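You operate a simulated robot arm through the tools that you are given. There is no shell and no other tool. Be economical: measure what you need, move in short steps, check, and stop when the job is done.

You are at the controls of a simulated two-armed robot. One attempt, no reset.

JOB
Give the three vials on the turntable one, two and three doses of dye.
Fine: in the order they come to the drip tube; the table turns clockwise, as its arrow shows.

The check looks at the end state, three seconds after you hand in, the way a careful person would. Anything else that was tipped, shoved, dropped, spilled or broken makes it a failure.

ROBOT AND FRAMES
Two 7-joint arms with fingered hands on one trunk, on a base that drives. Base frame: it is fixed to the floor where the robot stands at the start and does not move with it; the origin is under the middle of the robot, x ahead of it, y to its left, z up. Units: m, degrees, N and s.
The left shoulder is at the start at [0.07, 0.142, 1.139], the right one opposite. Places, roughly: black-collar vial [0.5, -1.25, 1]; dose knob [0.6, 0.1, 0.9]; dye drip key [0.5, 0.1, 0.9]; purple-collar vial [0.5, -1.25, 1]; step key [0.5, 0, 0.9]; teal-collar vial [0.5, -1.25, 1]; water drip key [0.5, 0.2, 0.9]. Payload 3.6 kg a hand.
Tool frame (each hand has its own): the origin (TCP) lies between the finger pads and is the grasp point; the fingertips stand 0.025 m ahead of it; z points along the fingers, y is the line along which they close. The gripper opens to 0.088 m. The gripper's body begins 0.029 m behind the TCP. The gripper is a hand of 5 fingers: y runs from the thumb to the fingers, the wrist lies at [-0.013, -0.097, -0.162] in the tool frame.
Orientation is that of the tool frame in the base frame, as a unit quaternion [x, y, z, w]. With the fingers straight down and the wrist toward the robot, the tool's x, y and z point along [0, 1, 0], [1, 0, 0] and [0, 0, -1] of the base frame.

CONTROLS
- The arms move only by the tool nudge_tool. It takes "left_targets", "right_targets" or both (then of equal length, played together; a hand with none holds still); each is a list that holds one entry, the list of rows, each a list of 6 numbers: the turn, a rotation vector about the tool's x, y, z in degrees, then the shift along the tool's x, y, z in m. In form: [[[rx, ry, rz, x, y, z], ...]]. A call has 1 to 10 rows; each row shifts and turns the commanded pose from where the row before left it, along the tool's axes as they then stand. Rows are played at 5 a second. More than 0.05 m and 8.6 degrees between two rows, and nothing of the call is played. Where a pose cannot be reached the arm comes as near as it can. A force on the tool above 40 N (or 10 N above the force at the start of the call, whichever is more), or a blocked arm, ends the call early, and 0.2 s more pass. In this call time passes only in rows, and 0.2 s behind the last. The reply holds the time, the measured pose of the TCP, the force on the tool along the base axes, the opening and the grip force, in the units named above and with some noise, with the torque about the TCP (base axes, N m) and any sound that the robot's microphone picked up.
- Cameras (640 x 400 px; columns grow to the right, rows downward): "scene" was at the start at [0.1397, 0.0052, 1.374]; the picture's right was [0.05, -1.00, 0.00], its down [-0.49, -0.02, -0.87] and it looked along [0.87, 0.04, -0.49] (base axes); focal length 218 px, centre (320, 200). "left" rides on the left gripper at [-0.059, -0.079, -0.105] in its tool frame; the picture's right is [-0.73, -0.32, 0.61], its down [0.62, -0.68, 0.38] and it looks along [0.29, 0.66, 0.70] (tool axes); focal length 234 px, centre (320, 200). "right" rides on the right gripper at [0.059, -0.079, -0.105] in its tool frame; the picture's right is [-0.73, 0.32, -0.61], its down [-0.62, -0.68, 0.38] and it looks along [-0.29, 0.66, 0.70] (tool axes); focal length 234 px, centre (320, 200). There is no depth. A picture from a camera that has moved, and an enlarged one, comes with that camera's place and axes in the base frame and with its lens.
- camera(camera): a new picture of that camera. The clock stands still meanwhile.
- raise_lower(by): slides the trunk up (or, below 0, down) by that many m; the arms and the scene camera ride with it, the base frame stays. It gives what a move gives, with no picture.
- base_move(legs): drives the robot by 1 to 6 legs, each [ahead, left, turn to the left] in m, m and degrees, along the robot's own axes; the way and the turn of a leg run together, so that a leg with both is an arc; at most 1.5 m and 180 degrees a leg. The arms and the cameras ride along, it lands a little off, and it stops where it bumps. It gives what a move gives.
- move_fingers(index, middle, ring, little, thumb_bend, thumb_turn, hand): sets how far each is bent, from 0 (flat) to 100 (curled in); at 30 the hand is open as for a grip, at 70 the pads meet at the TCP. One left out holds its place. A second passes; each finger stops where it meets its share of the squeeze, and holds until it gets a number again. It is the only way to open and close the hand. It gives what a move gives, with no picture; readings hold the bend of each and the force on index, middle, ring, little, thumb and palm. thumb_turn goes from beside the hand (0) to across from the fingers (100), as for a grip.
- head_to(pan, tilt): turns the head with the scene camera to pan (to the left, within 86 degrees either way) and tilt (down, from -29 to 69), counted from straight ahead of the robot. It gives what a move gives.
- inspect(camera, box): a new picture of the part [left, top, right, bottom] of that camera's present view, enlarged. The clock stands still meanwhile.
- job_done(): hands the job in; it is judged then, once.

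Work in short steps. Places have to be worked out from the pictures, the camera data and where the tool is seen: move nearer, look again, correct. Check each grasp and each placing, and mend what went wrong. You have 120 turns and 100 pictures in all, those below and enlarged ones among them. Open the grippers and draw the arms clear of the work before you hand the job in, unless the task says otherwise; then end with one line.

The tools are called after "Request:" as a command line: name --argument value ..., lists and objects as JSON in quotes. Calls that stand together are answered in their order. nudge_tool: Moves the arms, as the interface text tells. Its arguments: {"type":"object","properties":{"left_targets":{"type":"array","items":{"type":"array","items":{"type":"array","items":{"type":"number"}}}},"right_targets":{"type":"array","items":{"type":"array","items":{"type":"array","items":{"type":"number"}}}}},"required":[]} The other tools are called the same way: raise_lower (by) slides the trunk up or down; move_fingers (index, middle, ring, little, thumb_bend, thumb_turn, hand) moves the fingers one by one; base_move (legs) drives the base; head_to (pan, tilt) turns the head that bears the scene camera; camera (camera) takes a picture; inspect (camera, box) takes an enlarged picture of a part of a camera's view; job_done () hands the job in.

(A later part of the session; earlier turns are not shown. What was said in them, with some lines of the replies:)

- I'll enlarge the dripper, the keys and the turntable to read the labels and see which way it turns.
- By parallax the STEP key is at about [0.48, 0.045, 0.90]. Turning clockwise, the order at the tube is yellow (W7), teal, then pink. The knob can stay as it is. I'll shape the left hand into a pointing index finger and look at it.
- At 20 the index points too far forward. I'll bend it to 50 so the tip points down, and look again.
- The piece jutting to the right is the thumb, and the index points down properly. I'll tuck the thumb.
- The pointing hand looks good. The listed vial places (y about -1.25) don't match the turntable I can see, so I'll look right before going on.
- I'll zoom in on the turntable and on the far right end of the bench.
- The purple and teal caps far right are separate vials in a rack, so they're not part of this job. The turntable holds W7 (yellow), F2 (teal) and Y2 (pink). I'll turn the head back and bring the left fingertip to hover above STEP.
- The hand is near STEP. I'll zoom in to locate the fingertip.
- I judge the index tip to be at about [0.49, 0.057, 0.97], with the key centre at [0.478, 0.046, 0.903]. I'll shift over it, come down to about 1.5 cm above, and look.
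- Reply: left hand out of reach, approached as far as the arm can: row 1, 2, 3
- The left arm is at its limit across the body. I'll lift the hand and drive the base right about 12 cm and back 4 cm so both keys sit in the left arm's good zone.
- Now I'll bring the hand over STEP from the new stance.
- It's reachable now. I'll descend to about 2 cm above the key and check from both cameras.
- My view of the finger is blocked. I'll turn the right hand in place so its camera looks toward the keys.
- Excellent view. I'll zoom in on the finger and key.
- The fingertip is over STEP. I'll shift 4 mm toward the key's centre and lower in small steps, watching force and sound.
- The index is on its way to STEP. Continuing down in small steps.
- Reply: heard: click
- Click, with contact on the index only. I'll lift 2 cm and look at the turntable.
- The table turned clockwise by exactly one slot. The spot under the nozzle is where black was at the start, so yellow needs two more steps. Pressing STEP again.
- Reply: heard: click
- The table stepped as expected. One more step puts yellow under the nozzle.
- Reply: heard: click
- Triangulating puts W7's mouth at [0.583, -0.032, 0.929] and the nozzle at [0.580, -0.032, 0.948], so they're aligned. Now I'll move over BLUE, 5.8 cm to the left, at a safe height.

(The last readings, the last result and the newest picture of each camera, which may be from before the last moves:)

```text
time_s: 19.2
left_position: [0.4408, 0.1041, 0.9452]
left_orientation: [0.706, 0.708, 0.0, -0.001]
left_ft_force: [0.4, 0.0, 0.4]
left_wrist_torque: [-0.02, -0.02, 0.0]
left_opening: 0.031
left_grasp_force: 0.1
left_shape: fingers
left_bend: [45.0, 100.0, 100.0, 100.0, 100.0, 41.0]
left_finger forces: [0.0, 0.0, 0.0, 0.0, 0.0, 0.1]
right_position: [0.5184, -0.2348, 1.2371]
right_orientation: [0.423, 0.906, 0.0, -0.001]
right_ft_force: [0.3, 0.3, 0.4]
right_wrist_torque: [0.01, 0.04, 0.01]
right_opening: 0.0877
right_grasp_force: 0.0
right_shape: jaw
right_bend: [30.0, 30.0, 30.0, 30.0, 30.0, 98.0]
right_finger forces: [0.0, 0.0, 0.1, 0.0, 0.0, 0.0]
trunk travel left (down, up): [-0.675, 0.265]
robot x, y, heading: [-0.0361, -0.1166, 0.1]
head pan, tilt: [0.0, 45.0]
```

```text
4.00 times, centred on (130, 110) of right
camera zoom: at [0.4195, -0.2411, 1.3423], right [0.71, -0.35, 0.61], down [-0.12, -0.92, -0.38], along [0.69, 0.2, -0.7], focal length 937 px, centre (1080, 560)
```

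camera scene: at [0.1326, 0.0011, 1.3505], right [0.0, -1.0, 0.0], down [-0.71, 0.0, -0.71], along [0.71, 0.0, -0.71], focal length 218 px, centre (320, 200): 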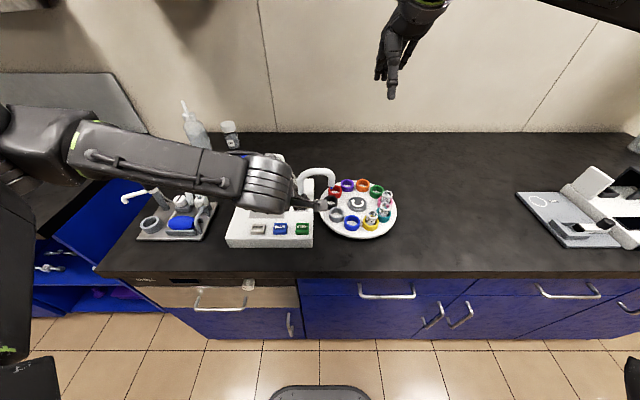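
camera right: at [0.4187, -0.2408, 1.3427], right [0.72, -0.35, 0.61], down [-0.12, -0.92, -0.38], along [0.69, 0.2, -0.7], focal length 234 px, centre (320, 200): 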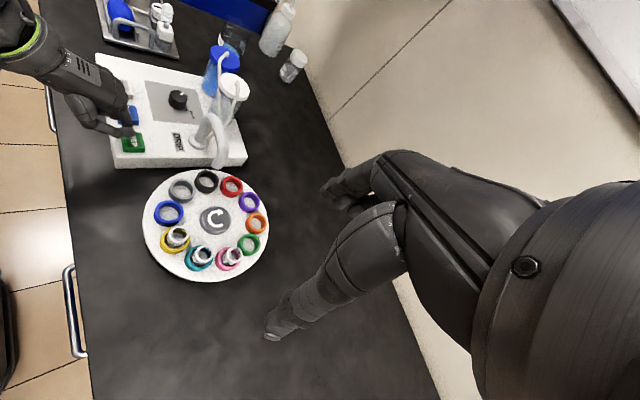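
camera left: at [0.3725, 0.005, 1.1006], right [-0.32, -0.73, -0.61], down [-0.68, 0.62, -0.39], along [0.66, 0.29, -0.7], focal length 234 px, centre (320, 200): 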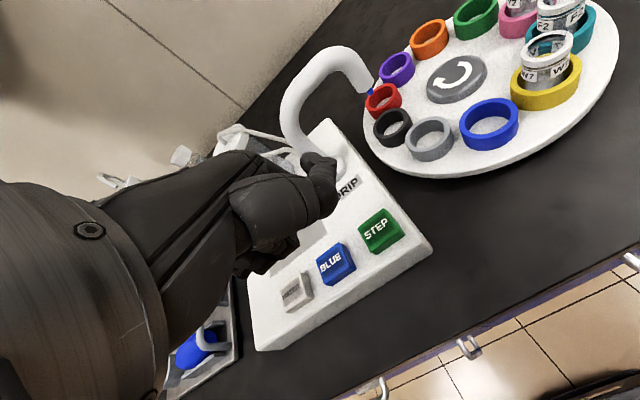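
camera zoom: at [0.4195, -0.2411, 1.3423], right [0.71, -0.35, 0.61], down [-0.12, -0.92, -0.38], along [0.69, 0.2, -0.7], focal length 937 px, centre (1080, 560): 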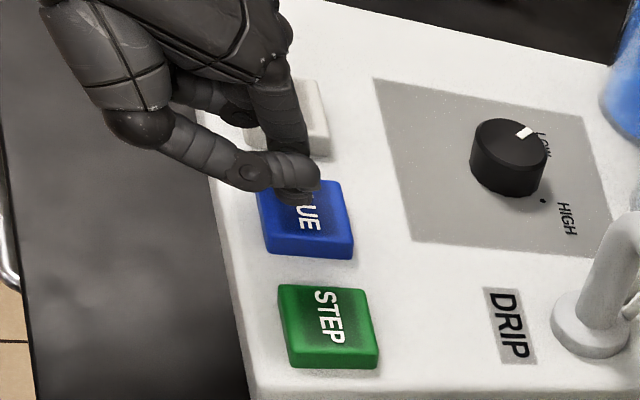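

Allowing for parallax, the index is aligned with BLUE. Pressing it once (dose 1 for W7).

Request:
nudge_tool --left_targets '[[[0, 0, 0, -0.002, 0, 0.009], [0, 0, 0, 0, 0, 0.005], [0, 0, 0, 0, 0, 0.003], [0, 0, 0, 0, 0, -0.009], [0, 0, 0, 0, 0, -0.008], [0, 0, 0, 0, 0, 0], [0, 0, 0, 0, 0, 0]]]'

Request:
inspect --camera "right" --box '[150, 100, 290, 220]'

Request:
inspect --camera "scene" --box '[260, 160, 360, 230]'

```text
time_s: 20.8
left_position: [0.4375, 0.1012, 0.9444]
left_orientation: [0.707, 0.708, 0.0, 0.0]
left_ft_force: [0.5, 0.2, 0.7]
left_wrist_torque: [0.0, 0.01, -0.03]
left_opening: 0.0312
left_grasp_force: 0.1
left_shape: fingers
left_bend: [45.0, 100.0, 100.0, 100.0, 100.0, 41.0]
left_finger forces: [0.1, 0.0, 0.1, 0.0, 0.0, 0.1]
right_position: [0.5174, -0.2351, 1.2369]
right_orientation: [0.423, 0.906, 0.0, 0.0]
right_ft_force: [0.0, 0.7, -0.8]
right_wrist_torque: [0.0, -0.05, 0.0]
right_opening: 0.0876
right_grasp_force: 0.1
right_shape: jaw
right_bend: [30.0, 30.0, 30.0, 30.0, 30.0, 98.0]
right_finger forces: [0.0, 0.0, 0.1, 0.0, 0.1, 0.0]
trunk travel left (down, up): [-0.675, 0.265]
robot x, y, heading: [-0.0393, -0.1178, 0.1]
head pan, tilt: [0.0, 45.0]
heard: click
```

```text
3.33 times, centred on (220, 160) of right
camera zoom: at [0.4187, -0.2405, 1.3426], right [0.71, -0.35, 0.61], down [-0.12, -0.92, -0.38], along [0.69, 0.2, -0.7], focal length 781 px, centre (653, 333)
```

zoom: 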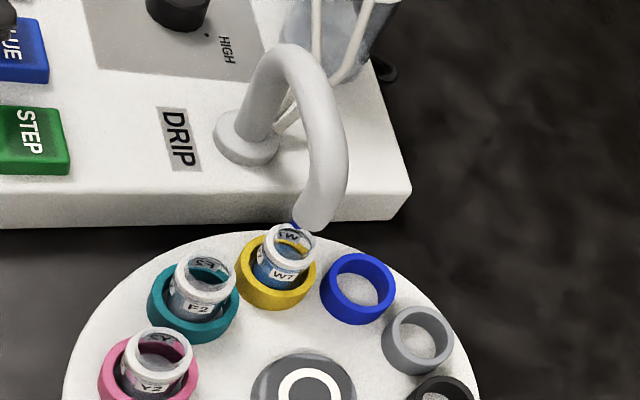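

```text
5.71 times, centred on (310, 195) of scene
camera zoom: at [0.0916, -0.118, 1.3506], right [0.0, -1.0, 0.0], down [-0.71, 0.0, -0.71], along [0.71, 0.0, -0.71], focal length 1247 px, centre (377, 229)
```

zoom: 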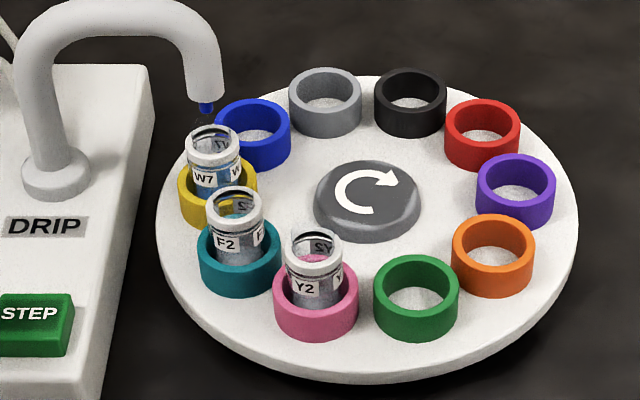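

W7 has turned blue. I'll go back to STEP, press once, and check that teal sits under the nozzle.

Request:
nudge_tool --left_targets '[[[0, 0, 0, 0, 0, -0.02], [0, 0, 0, -0.028, 0, 0], [0, 0, 0, -0.028, 0, 0], [0, 0, 0, 0, 0, 0.02], [0, 0, 0, 0, 0, 0.009], [0, 0, 0, 0, 0, 0.008], [0, 0, 0, 0, 0, -0.009], [0, 0, 0, 0, 0, -0.008], [0, 0, 0, 0, 0, 0], [0, 0, 0, 0, 0, 0]]]'

Request:
inspect --camera "right" --box '[150, 100, 290, 220]'

Request:
inspect --camera "scene" --box '[260, 160, 360, 230]'

```text
time_s: 23.0
left_position: [0.4385, 0.0459, 0.9415]
left_orientation: [0.707, 0.708, 0.0, 0.0]
left_ft_force: [0.1, -0.8, 0.0]
left_wrist_torque: [0.02, 0.03, 0.03]
left_opening: 0.0309
left_grasp_force: 0.1
left_shape: fingers
left_bend: [45.0, 100.0, 100.0, 100.0, 100.0, 41.0]
left_finger forces: [0.0, 0.0, 0.0, 0.0, 0.0, 0.0]
right_position: [0.5167, -0.2356, 1.238]
right_orientation: [0.423, 0.906, 0.0, 0.0]
right_ft_force: [-0.6, 0.0, 0.2]
right_wrist_torque: [0.02, -0.05, 0.01]
right_opening: 0.0877
right_grasp_force: 0.2
right_shape: jaw
right_bend: [30.0, 30.0, 30.0, 30.0, 30.0, 98.0]
right_finger forces: [0.1, 0.0, 0.0, 0.1, 0.0, 0.1]
trunk travel left (down, up): [-0.675, 0.265]
robot x, y, heading: [-0.0378, -0.1173, -0.1]
head pan, tilt: [0.0, 45.0]
heard: click
```

```text
3.33 times, centred on (220, 160) of right
camera zoom: at [0.4189, -0.2405, 1.3426], right [0.71, -0.35, 0.61], down [-0.12, -0.92, -0.38], along [0.69, 0.2, -0.7], focal length 781 px, centre (653, 333)
```

zoom: 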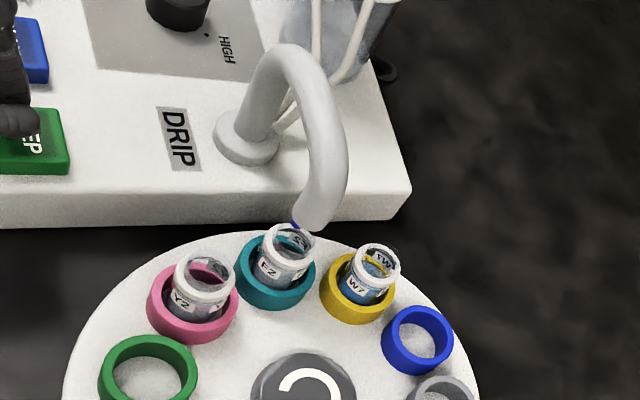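

```text
5.71 times, centred on (310, 195) of scene
camera zoom: at [0.0918, -0.1179, 1.3506], right [0.0, -1.0, 0.0], down [-0.71, 0.0, -0.71], along [0.71, 0.0, -0.71], focal length 1247 px, centre (377, 229)
```

zoom: 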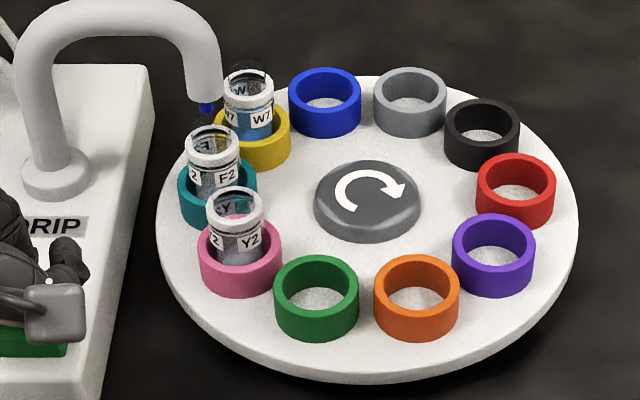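

Teal F2 is under the nozzle. Moving to BLUE for the first of its two presses.

Request:
nudge_tool --left_targets '[[[0, 0, 0, 0, 0, -0.02], [0, 0, 0, 0.028, 0, 0], [0, 0, 0, 0.028, 0, 0], [0, 0, 0, 0, 0, 0.018], [0, 0, 0, 0, 0, 0.009], [0, 0, 0, 0, 0, 0.008], [0, 0, 0, 0, 0, -0.009], [0, 0, 0, 0, 0, -0.008], [0, 0, 0, 0, 0, 0], [0, 0, 0, 0, 0, 0]]]'

Request:
inspect --camera "right" --box '[180, 130, 280, 210]'

```text
time_s: 25.2
left_position: [0.4371, 0.1029, 0.9456]
left_orientation: [0.707, 0.707, 0.0, -0.001]
left_ft_force: [-0.1, -0.4, 0.1]
left_wrist_torque: [-0.02, -0.03, 0.0]
left_opening: 0.0312
left_grasp_force: 0.1
left_shape: fingers
left_bend: [45.0, 100.0, 100.0, 100.0, 100.0, 41.0]
left_finger forces: [0.1, 0.1, 0.0, 0.0, 0.1, 0.0]
right_position: [0.5186, -0.2348, 1.2381]
right_orientation: [0.422, 0.907, -0.001, 0.0]
right_ft_force: [0.4, -0.3, 0.3]
right_wrist_torque: [-0.01, 0.0, -0.04]
right_opening: 0.0878
right_grasp_force: 0.1
right_shape: jaw
right_bend: [30.0, 30.0, 30.0, 30.0, 30.0, 98.0]
right_finger forces: [0.0, 0.1, 0.0, 0.0, 0.0, 0.1]
trunk travel left (down, up): [-0.675, 0.265]
robot x, y, heading: [-0.0373, -0.1196, 0.4]
head pan, tilt: [0.0, 45.0]
heard: click
```

```text
5.00 times, centred on (230, 170) of right
camera zoom: at [0.4185, -0.2405, 1.3427], right [0.71, -0.35, 0.61], down [-0.12, -0.92, -0.38], along [0.69, 0.2, -0.7], focal length 1171 px, centre (770, 350)
```

zoom: 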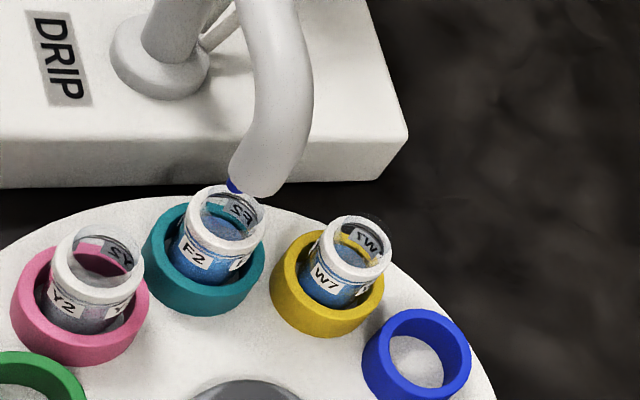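

That registered. Before adding more I'll check the fill levels from the front.

Request:
inspect --camera "scene" --box '[280, 165, 320, 205]'

```text
10.00 times, centred on (300, 185) of scene
camera zoom: at [0.0914, -0.118, 1.3507], right [0.0, -1.0, 0.0], down [-0.71, 0.0, -0.71], along [0.71, 0.0, -0.71], focal length 2182 px, centre (520, 350)
```

zoom: 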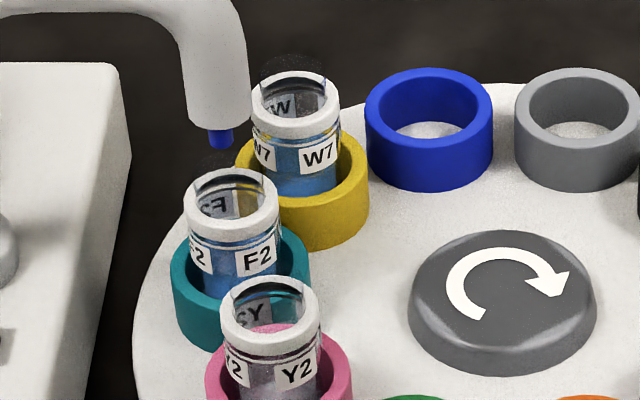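

There's plenty of room. Second dose for F2.

Request:
nudge_tool --left_targets '[[[0, 0, 0, 0, 0, 0.009], [0, 0, 0, 0, 0, 0.005], [0, 0, 0, 0, 0, 0.004], [0, 0, 0, 0, 0, -0.009], [0, 0, 0, 0, 0, -0.009], [0, 0, 0, 0, 0, 0], [0, 0, 0, 0, 0, 0], [0, 0, 0, 0, 0, 0], [0, 0, 0, 0, 0, 0]]]'

Request:
inspect --camera "scene" --box '[280, 165, 320, 205]'

Request:
inspect --camera "right" --box '[180, 130, 280, 210]'

```text
time_s: 27.2
left_position: [0.4389, 0.102, 0.9458]
left_orientation: [0.707, 0.707, 0.0, 0.0]
left_ft_force: [-0.3, -1.2, 0.6]
left_wrist_torque: [0.03, -0.01, -0.03]
left_opening: 0.0312
left_grasp_force: 0.1
left_shape: fingers
left_bend: [45.0, 100.0, 100.0, 100.0, 100.0, 41.0]
left_finger forces: [0.0, 0.0, 0.0, 0.0, 0.0, 0.0]
right_position: [0.5168, -0.2342, 1.2373]
right_orientation: [0.422, 0.907, 0.0, 0.0]
right_ft_force: [-0.7, -1.3, -0.1]
right_wrist_torque: [0.0, 0.0, 0.01]
right_opening: 0.0877
right_grasp_force: 0.0
right_shape: jaw
right_bend: [30.0, 30.0, 30.0, 30.0, 30.0, 98.0]
right_finger forces: [0.0, 0.1, 0.0, 0.1, 0.0, 0.0]
trunk travel left (down, up): [-0.675, 0.265]
robot x, y, heading: [-0.0403, -0.1173, 0.0]
head pan, tilt: [0.0, 45.0]
heard: click
```

```text
10.00 times, centred on (300, 185) of scene
camera zoom: at [0.0915, -0.1179, 1.3507], right [0.0, -1.0, 0.0], down [-0.71, 0.0, -0.71], along [0.71, 0.0, -0.71], focal length 2182 px, centre (520, 350)
```

zoom: 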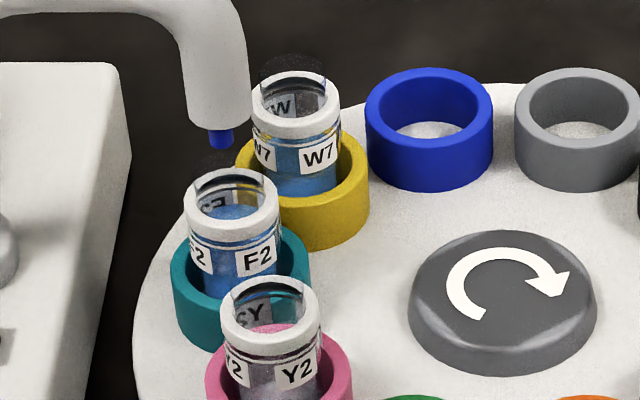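

```text
5.00 times, centred on (230, 170) of right
camera zoom: at [0.4186, -0.2404, 1.3427], right [0.71, -0.35, 0.61], down [-0.12, -0.92, -0.38], along [0.69, 0.2, -0.7], focal length 1171 px, centre (770, 350)
```

zoom: 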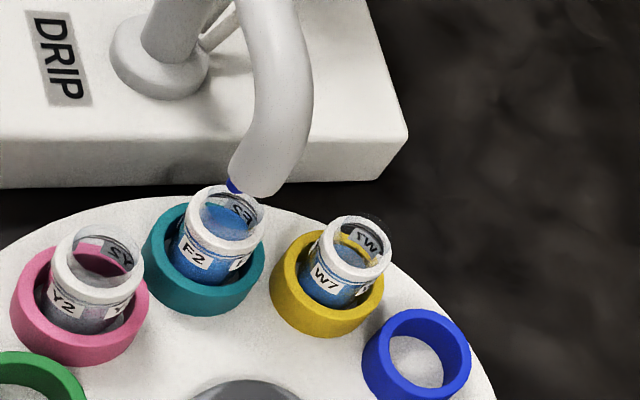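

The level rises noticeably per dose, so I need to be sure three doses fit in Y2. I'll look closely at F2's level and at the knob.

Request:
inspect --camera "right" --box '[210, 160, 262, 200]'

Request:
inspect --camera "scene" --box '[292, 168, 316, 188]'

Request:
inspect --camera "right" --box '[155, 75, 215, 125]'

Request:
camera --camera "left"

```text
10.00 times, centred on (236, 180) of right
camera zoom: at [0.4186, -0.2404, 1.3427], right [0.71, -0.35, 0.61], down [-0.12, -0.92, -0.38], along [0.69, 0.2, -0.7], focal length 2342 px, centre (1160, 400)
```

zoom: 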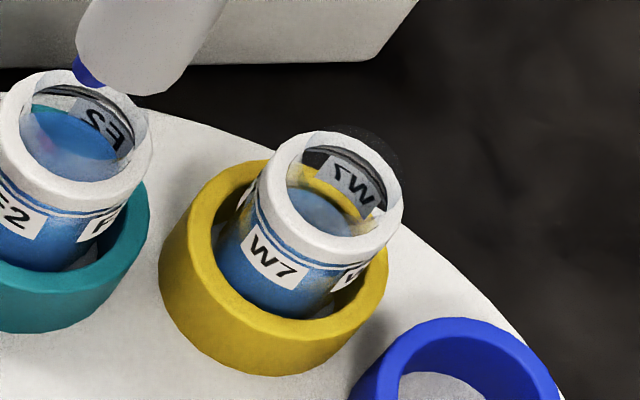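

```text
16.00 times, centred on (304, 178) of scene
camera zoom: at [0.0915, -0.1179, 1.3507], right [0.0, -1.0, 0.0], down [-0.71, 0.0, -0.71], along [0.71, 0.0, -0.71], focal length 3492 px, centre (576, 552)
```

zoom: 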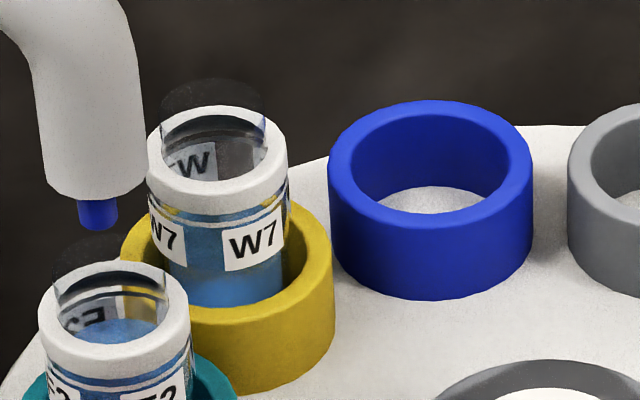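

```text
8.00 times, centred on (185, 100) of right
camera zoom: at [0.4186, -0.2404, 1.3427], right [0.71, -0.35, 0.61], down [-0.12, -0.92, -0.38], along [0.69, 0.2, -0.7], focal length 1873 px, centre (1400, 1000)
```

zoom: 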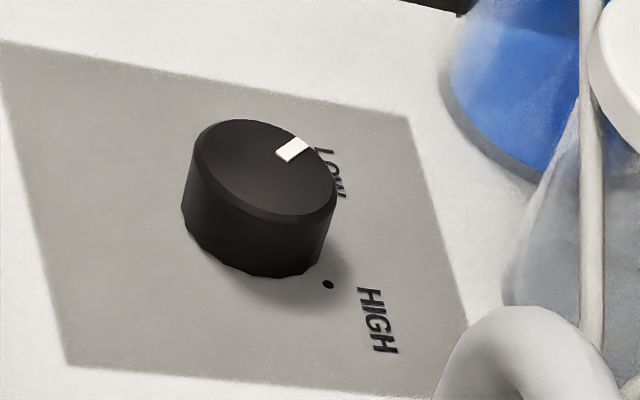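

```text
54 pictures are left
camera left: at [0.3604, 0.0424, 1.0515], right [-0.32, -0.73, -0.61], down [-0.68, 0.62, -0.38], along [0.66, 0.29, -0.7], focal length 234 px, centre (320, 200)
```

left: 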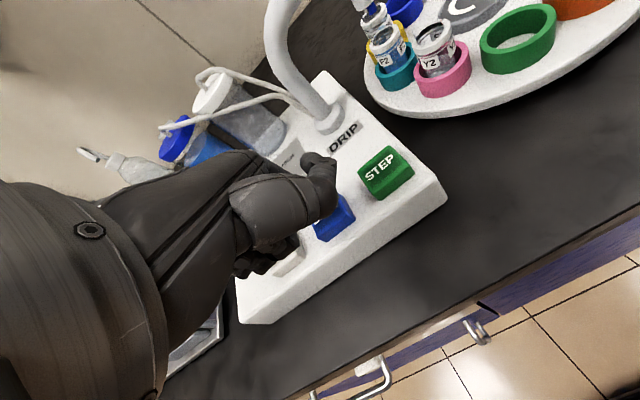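

The knob is at LOW. From two views F2 (2 doses) sits about 11 mm below the rim and W7 (1 dose) about 17 mm, so each dose adds roughly 6 mm and three doses fit. Stepping to bring Y2 under the nozzle.

Request:
nudge_tool --left_targets '[[[0, 0, 0, 0, 0, -0.02], [0, 0, 0, -0.028, 0, 0], [0, 0, 0, -0.028, 0, 0], [0, 0, 0, 0, 0, 0.02], [0, 0, 0, 0, 0, 0.009], [0, 0, 0, 0, 0, 0.009], [0, 0, 0, 0, 0, -0.009], [0, 0, 0, 0, 0, -0.008], [0, 0, 0, 0, 0, 0], [0, 0, 0, 0, 0, 0]]]'

Request:
inspect --camera "right" --box '[180, 130, 280, 210]'

Request:
inspect --camera "scene" --box '[280, 165, 320, 205]'

```text
time_s: 29.4
left_position: [0.441, 0.047, 0.9452]
left_orientation: [0.706, 0.708, 0.0, -0.001]
left_ft_force: [-0.5, -0.3, -0.1]
left_wrist_torque: [-0.02, 0.01, 0.01]
left_opening: 0.0309
left_grasp_force: 0.0
left_shape: fingers
left_bend: [45.0, 100.0, 100.0, 100.0, 100.0, 41.0]
left_finger forces: [0.0, 0.0, 0.1, 0.0, 0.1, 0.0]
right_position: [0.5164, -0.234, 1.2371]
right_orientation: [0.423, 0.906, 0.0, 0.001]
right_ft_force: [-0.5, -0.4, 0.1]
right_wrist_torque: [0.0, 0.02, -0.01]
right_opening: 0.0877
right_grasp_force: 0.1
right_shape: jaw
right_bend: [30.0, 30.0, 30.0, 30.0, 30.0, 98.0]
right_finger forces: [0.0, 0.0, 0.0, 0.0, 0.0, 0.0]
trunk travel left (down, up): [-0.675, 0.265]
robot x, y, heading: [-0.0401, -0.1198, 0.1]
head pan, tilt: [0.0, 45.0]
heard: click
```

```text
5.00 times, centred on (230, 170) of right
camera zoom: at [0.4187, -0.2405, 1.3426], right [0.71, -0.35, 0.61], down [-0.12, -0.92, -0.38], along [0.69, 0.2, -0.7], focal length 1171 px, centre (770, 350)
```

zoom: 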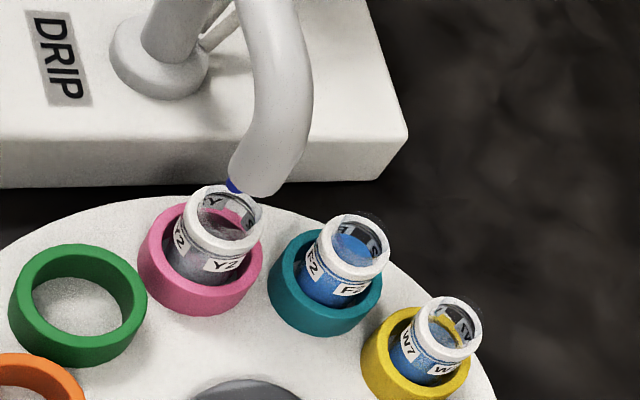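

```text
10.00 times, centred on (300, 185) of scene
camera zoom: at [0.0916, -0.118, 1.3506], right [0.0, -1.0, 0.0], down [-0.71, 0.0, -0.71], along [0.71, 0.0, -0.71], focal length 2182 px, centre (520, 350)
```

zoom: 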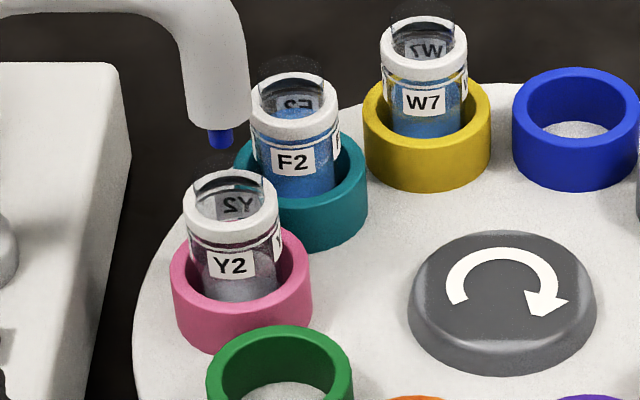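

Y2 is aligned. First dose.

Request:
nudge_tool --left_targets '[[[0, 0, 0, 0, 0, -0.02], [0, 0, 0, 0.028, 0, 0], [0, 0, 0, 0.028, 0, 0], [0, 0, 0, 0, 0, 0.018], [0, 0, 0, 0, 0, 0.009], [0, 0, 0, 0, 0, 0.009], [0, 0, 0, 0, 0, -0.009], [0, 0, 0, 0, 0, -0.009], [0, 0, 0, 0, 0, 0], [0, 0, 0, 0, 0, 0]]]'

```text
time_s: 31.6
left_position: [0.4385, 0.1028, 0.9479]
left_orientation: [0.706, 0.708, 0.0, 0.0]
left_ft_force: [-0.2, 0.0, -0.5]
left_wrist_torque: [0.03, 0.02, 0.01]
left_opening: 0.0312
left_grasp_force: 0.0
left_shape: fingers
left_bend: [45.0, 100.0, 100.0, 100.0, 100.0, 41.0]
left_finger forces: [0.0, 0.0, 0.0, 0.0, 0.1, 0.0]
right_position: [0.5174, -0.2357, 1.2378]
right_orientation: [0.423, 0.906, 0.0, 0.0]
right_ft_force: [0.9, -0.1, -0.3]
right_wrist_torque: [-0.02, 0.03, 0.01]
right_opening: 0.0877
right_grasp_force: 0.2
right_shape: jaw
right_bend: [30.0, 30.0, 30.0, 30.0, 30.0, 98.0]
right_finger forces: [0.0, 0.1, 0.0, 0.0, 0.0, 0.1]
trunk travel left (down, up): [-0.675, 0.265]
robot x, y, heading: [-0.0355, -0.1219, 0.2]
head pan, tilt: [0.0, 45.0]
heard: click
```

One click. Second dose, going slightly deeper since the hover height has crept up 2 mm.

Request:
nudge_tool --left_targets '[[[0, 0, 0, 0, 0, 0.011], [0, 0, 0, 0, 0, 0.005], [0, 0, 0, 0, 0, 0.004], [0, 0, 0, 0, 0, -0.009], [0, 0, 0, 0, 0, -0.009], [0, 0, 0, 0, 0, 0], [0, 0, 0, 0, 0, 0], [0, 0, 0, 0, 0, 0]]]'

Request:
inspect --camera "scene" --box '[280, 165, 320, 205]'

Request:
inspect --camera "right" --box '[210, 160, 262, 200]'

```text
time_s: 33.4
left_position: [0.4393, 0.1009, 0.9436]
left_orientation: [0.706, 0.708, 0.0, -0.001]
left_ft_force: [0.6, 0.0, -0.3]
left_wrist_torque: [0.0, -0.04, 0.0]
left_opening: 0.0312
left_grasp_force: 0.2
left_shape: fingers
left_bend: [45.0, 100.0, 100.0, 100.0, 100.0, 41.0]
left_finger forces: [0.0, 0.0, 0.1, 0.1, 0.1, 0.1]
right_position: [0.5177, -0.2345, 1.2377]
right_orientation: [0.422, 0.906, 0.0, 0.0]
right_ft_force: [-0.4, 0.1, 0.1]
right_wrist_torque: [-0.01, -0.03, -0.02]
right_opening: 0.0878
right_grasp_force: 0.0
right_shape: jaw
right_bend: [30.0, 30.0, 30.0, 30.0, 30.0, 98.0]
right_finger forces: [0.0, 0.0, 0.0, 0.1, 0.1, 0.1]
trunk travel left (down, up): [-0.675, 0.265]
robot x, y, heading: [-0.0393, -0.1172, 0.1]
head pan, tilt: [0.0, 45.0]
heard: click
```

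```text
10.00 times, centred on (300, 185) of scene
camera zoom: at [0.0912, -0.118, 1.3507], right [0.0, -1.0, 0.0], down [-0.71, 0.0, -0.71], along [0.71, 0.0, -0.71], focal length 2182 px, centre (520, 350)
```

zoom: 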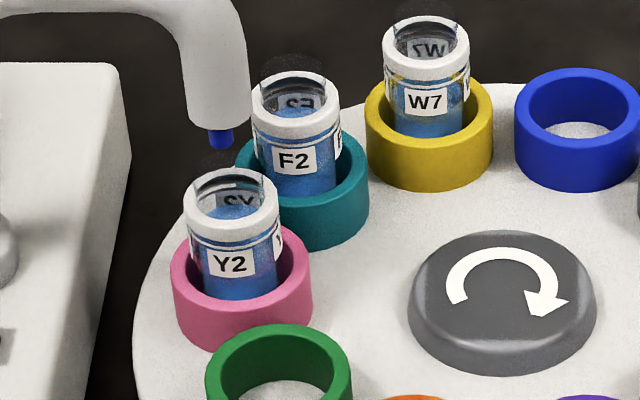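

```text
10.00 times, centred on (236, 180) of right
camera zoom: at [0.4182, -0.2405, 1.3428], right [0.71, -0.35, 0.61], down [-0.12, -0.92, -0.38], along [0.69, 0.2, -0.7], focal length 2342 px, centre (1160, 400)
```

zoom: 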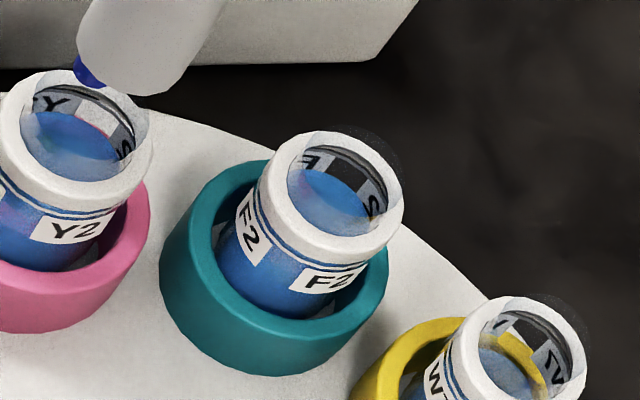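

Y2 now matches F2, with about 1 cm of room left. Third dose.

Request:
nudge_tool --left_targets '[[[0, 0, 0, 0, 0, 0.009], [0, 0, 0, 0, 0, 0.005], [0, 0, 0, 0, 0, 0.004], [0, 0, 0, 0, 0, -0.009], [0, 0, 0, 0, 0, -0.009], [0, 0, 0, 0, 0, -0.02], [0, 0, 0, 0, 0, -0.02], [0, 0, 0, 0, 0, 0]]]'

Request:
inspect --camera "scene" --box '[280, 165, 320, 205]'

Request:
inspect --camera "right" --box '[210, 160, 262, 200]'

```text
time_s: 35.2
left_position: [0.4385, 0.1032, 0.9825]
left_orientation: [0.707, 0.707, 0.0, 0.0]
left_ft_force: [-0.7, 0.2, 0.1]
left_wrist_torque: [-0.05, -0.01, 0.01]
left_opening: 0.0313
left_grasp_force: 0.0
left_shape: fingers
left_bend: [45.0, 100.0, 100.0, 100.0, 100.0, 41.0]
left_finger forces: [0.1, 0.0, 0.0, 0.0, 0.0, 0.0]
right_position: [0.518, -0.2349, 1.2377]
right_orientation: [0.423, 0.906, 0.0, 0.0]
right_ft_force: [-0.7, 0.1, -0.4]
right_wrist_torque: [0.01, 0.02, -0.01]
right_opening: 0.0879
right_grasp_force: 0.0
right_shape: jaw
right_bend: [30.0, 30.0, 30.0, 30.0, 30.0, 98.0]
right_finger forces: [0.0, 0.0, 0.1, 0.0, 0.1, 0.1]
trunk travel left (down, up): [-0.675, 0.265]
robot x, y, heading: [-0.0392, -0.1218, 0.0]
head pan, tilt: [0.0, 45.0]
heard: click
```

```text
10.00 times, centred on (300, 185) of scene
camera zoom: at [0.0916, -0.1178, 1.3506], right [0.0, -1.0, 0.0], down [-0.71, 0.0, -0.71], along [0.71, 0.0, -0.71], focal length 2182 px, centre (520, 350)
```

zoom: 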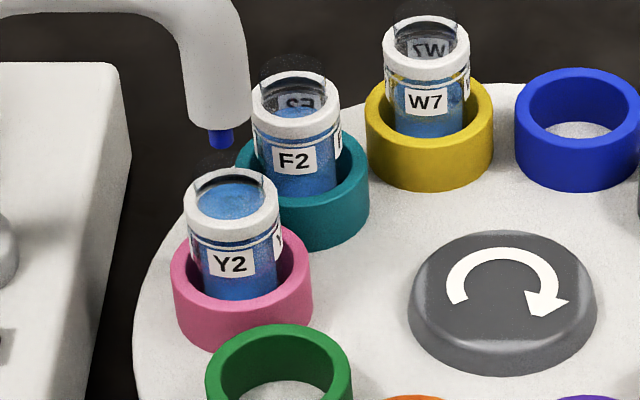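

```text
10.00 times, centred on (236, 180) of right
camera zoom: at [0.4187, -0.2404, 1.3426], right [0.71, -0.35, 0.61], down [-0.12, -0.92, -0.38], along [0.69, 0.2, -0.7], focal length 2342 px, centre (1160, 400)
```

zoom: 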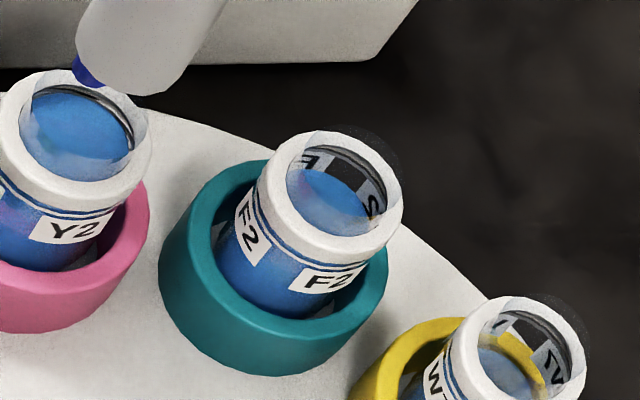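

Three distinct levels (1, 2 and 3 doses) and nothing spilled. I'll raise the left arm clear and open the hand.

Request:
nudge_tool --left_targets '[[[0, 0, 0, 0, 0, -0.045], [0, 0, 0, 0, 0, -0.045], [0, 0, 0, 0, 0, -0.045], [0, 0, 0, 0.02, 0, -0.04], [0, 0, 0, 0.03, 0, -0.03], [0, 0, 0, 0, 0, 0]]]'

Request:
move_fingers --hand "left" --index 30 --middle 30 --ring 30 --little 30 --thumb_bend 30 --thumb_turn 98

Request:
camera --camera "scene"

```text
time_s: 36.6
left_position: [0.4377, 0.152, 1.1895]
left_orientation: [0.706, 0.708, 0.0, -0.001]
left_ft_force: [-0.3, 0.4, 0.0]
left_wrist_torque: [0.02, 0.01, 0.01]
left_opening: 0.0313
left_grasp_force: 0.1
left_shape: fingers
left_bend: [45.0, 100.0, 100.0, 100.0, 100.0, 41.0]
left_finger forces: [0.0, 0.1, 0.0, 0.0, 0.0, 0.1]
right_position: [0.5175, -0.2368, 1.2377]
right_orientation: [0.422, 0.907, 0.0, -0.001]
right_ft_force: [-1.2, 0.2, -0.2]
right_wrist_torque: [-0.01, 0.01, 0.0]
right_opening: 0.0877
right_grasp_force: 0.1
right_shape: jaw
right_bend: [30.0, 30.0, 30.0, 30.0, 30.0, 98.0]
right_finger forces: [0.0, 0.0, 0.0, 0.0, 0.0, 0.0]
trunk travel left (down, up): [-0.675, 0.265]
robot x, y, heading: [-0.0412, -0.1193, 0.5]
head pan, tilt: [0.0, 45.0]
```

```text
time_s: 37.6
left_position: [0.437, 0.1521, 1.1887]
left_orientation: [0.707, 0.707, 0.0, 0.0]
left_ft_force: [-1.1, 0.0, 0.6]
left_wrist_torque: [0.01, 0.02, -0.01]
left_opening: 0.0847
left_grasp_force: 0.1
left_shape: fingers
left_bend: [30.0, 30.0, 30.0, 30.0, 30.0, 96.0]
left_finger forces: [0.0, 0.1, 0.0, 0.1, 0.0, 0.0]
right_position: [0.517, -0.2347, 1.2382]
right_orientation: [0.423, 0.906, 0.0, 0.0]
right_ft_force: [-0.3, -0.1, -0.3]
right_wrist_torque: [0.04, -0.02, 0.03]
right_opening: 0.0877
right_grasp_force: 0.1
right_shape: jaw
right_bend: [30.0, 30.0, 30.0, 30.0, 30.0, 98.0]
right_finger forces: [0.0, 0.2, 0.1, 0.1, 0.1, 0.0]
trunk travel left (down, up): [-0.675, 0.265]
robot x, y, heading: [-0.0372, -0.1179, 0.1]
head pan, tilt: [0.0, 45.0]
```

```text
47 pictures are left
camera scene: at [0.0914, -0.1179, 1.3507], right [0.0, -1.0, 0.0], down [-0.71, 0.0, -0.71], along [0.71, 0.0, -0.71], focal length 218 px, centre (320, 200)
```

scene: 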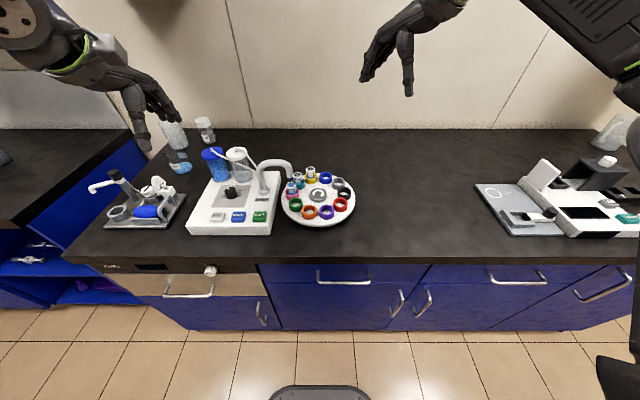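

Everything is in place, both arms are clear and both hands are open. Handing in.

Request:
job_done

```text
The job is handed in.
```

I gave the three vials their dye in the order they reached the drip tube: W7 (yellow) got one dose, F2 (teal) two and Y2 (pink) three. The dose knob stayed at LOW throughout, and I saw nothing spilled or knocked over.
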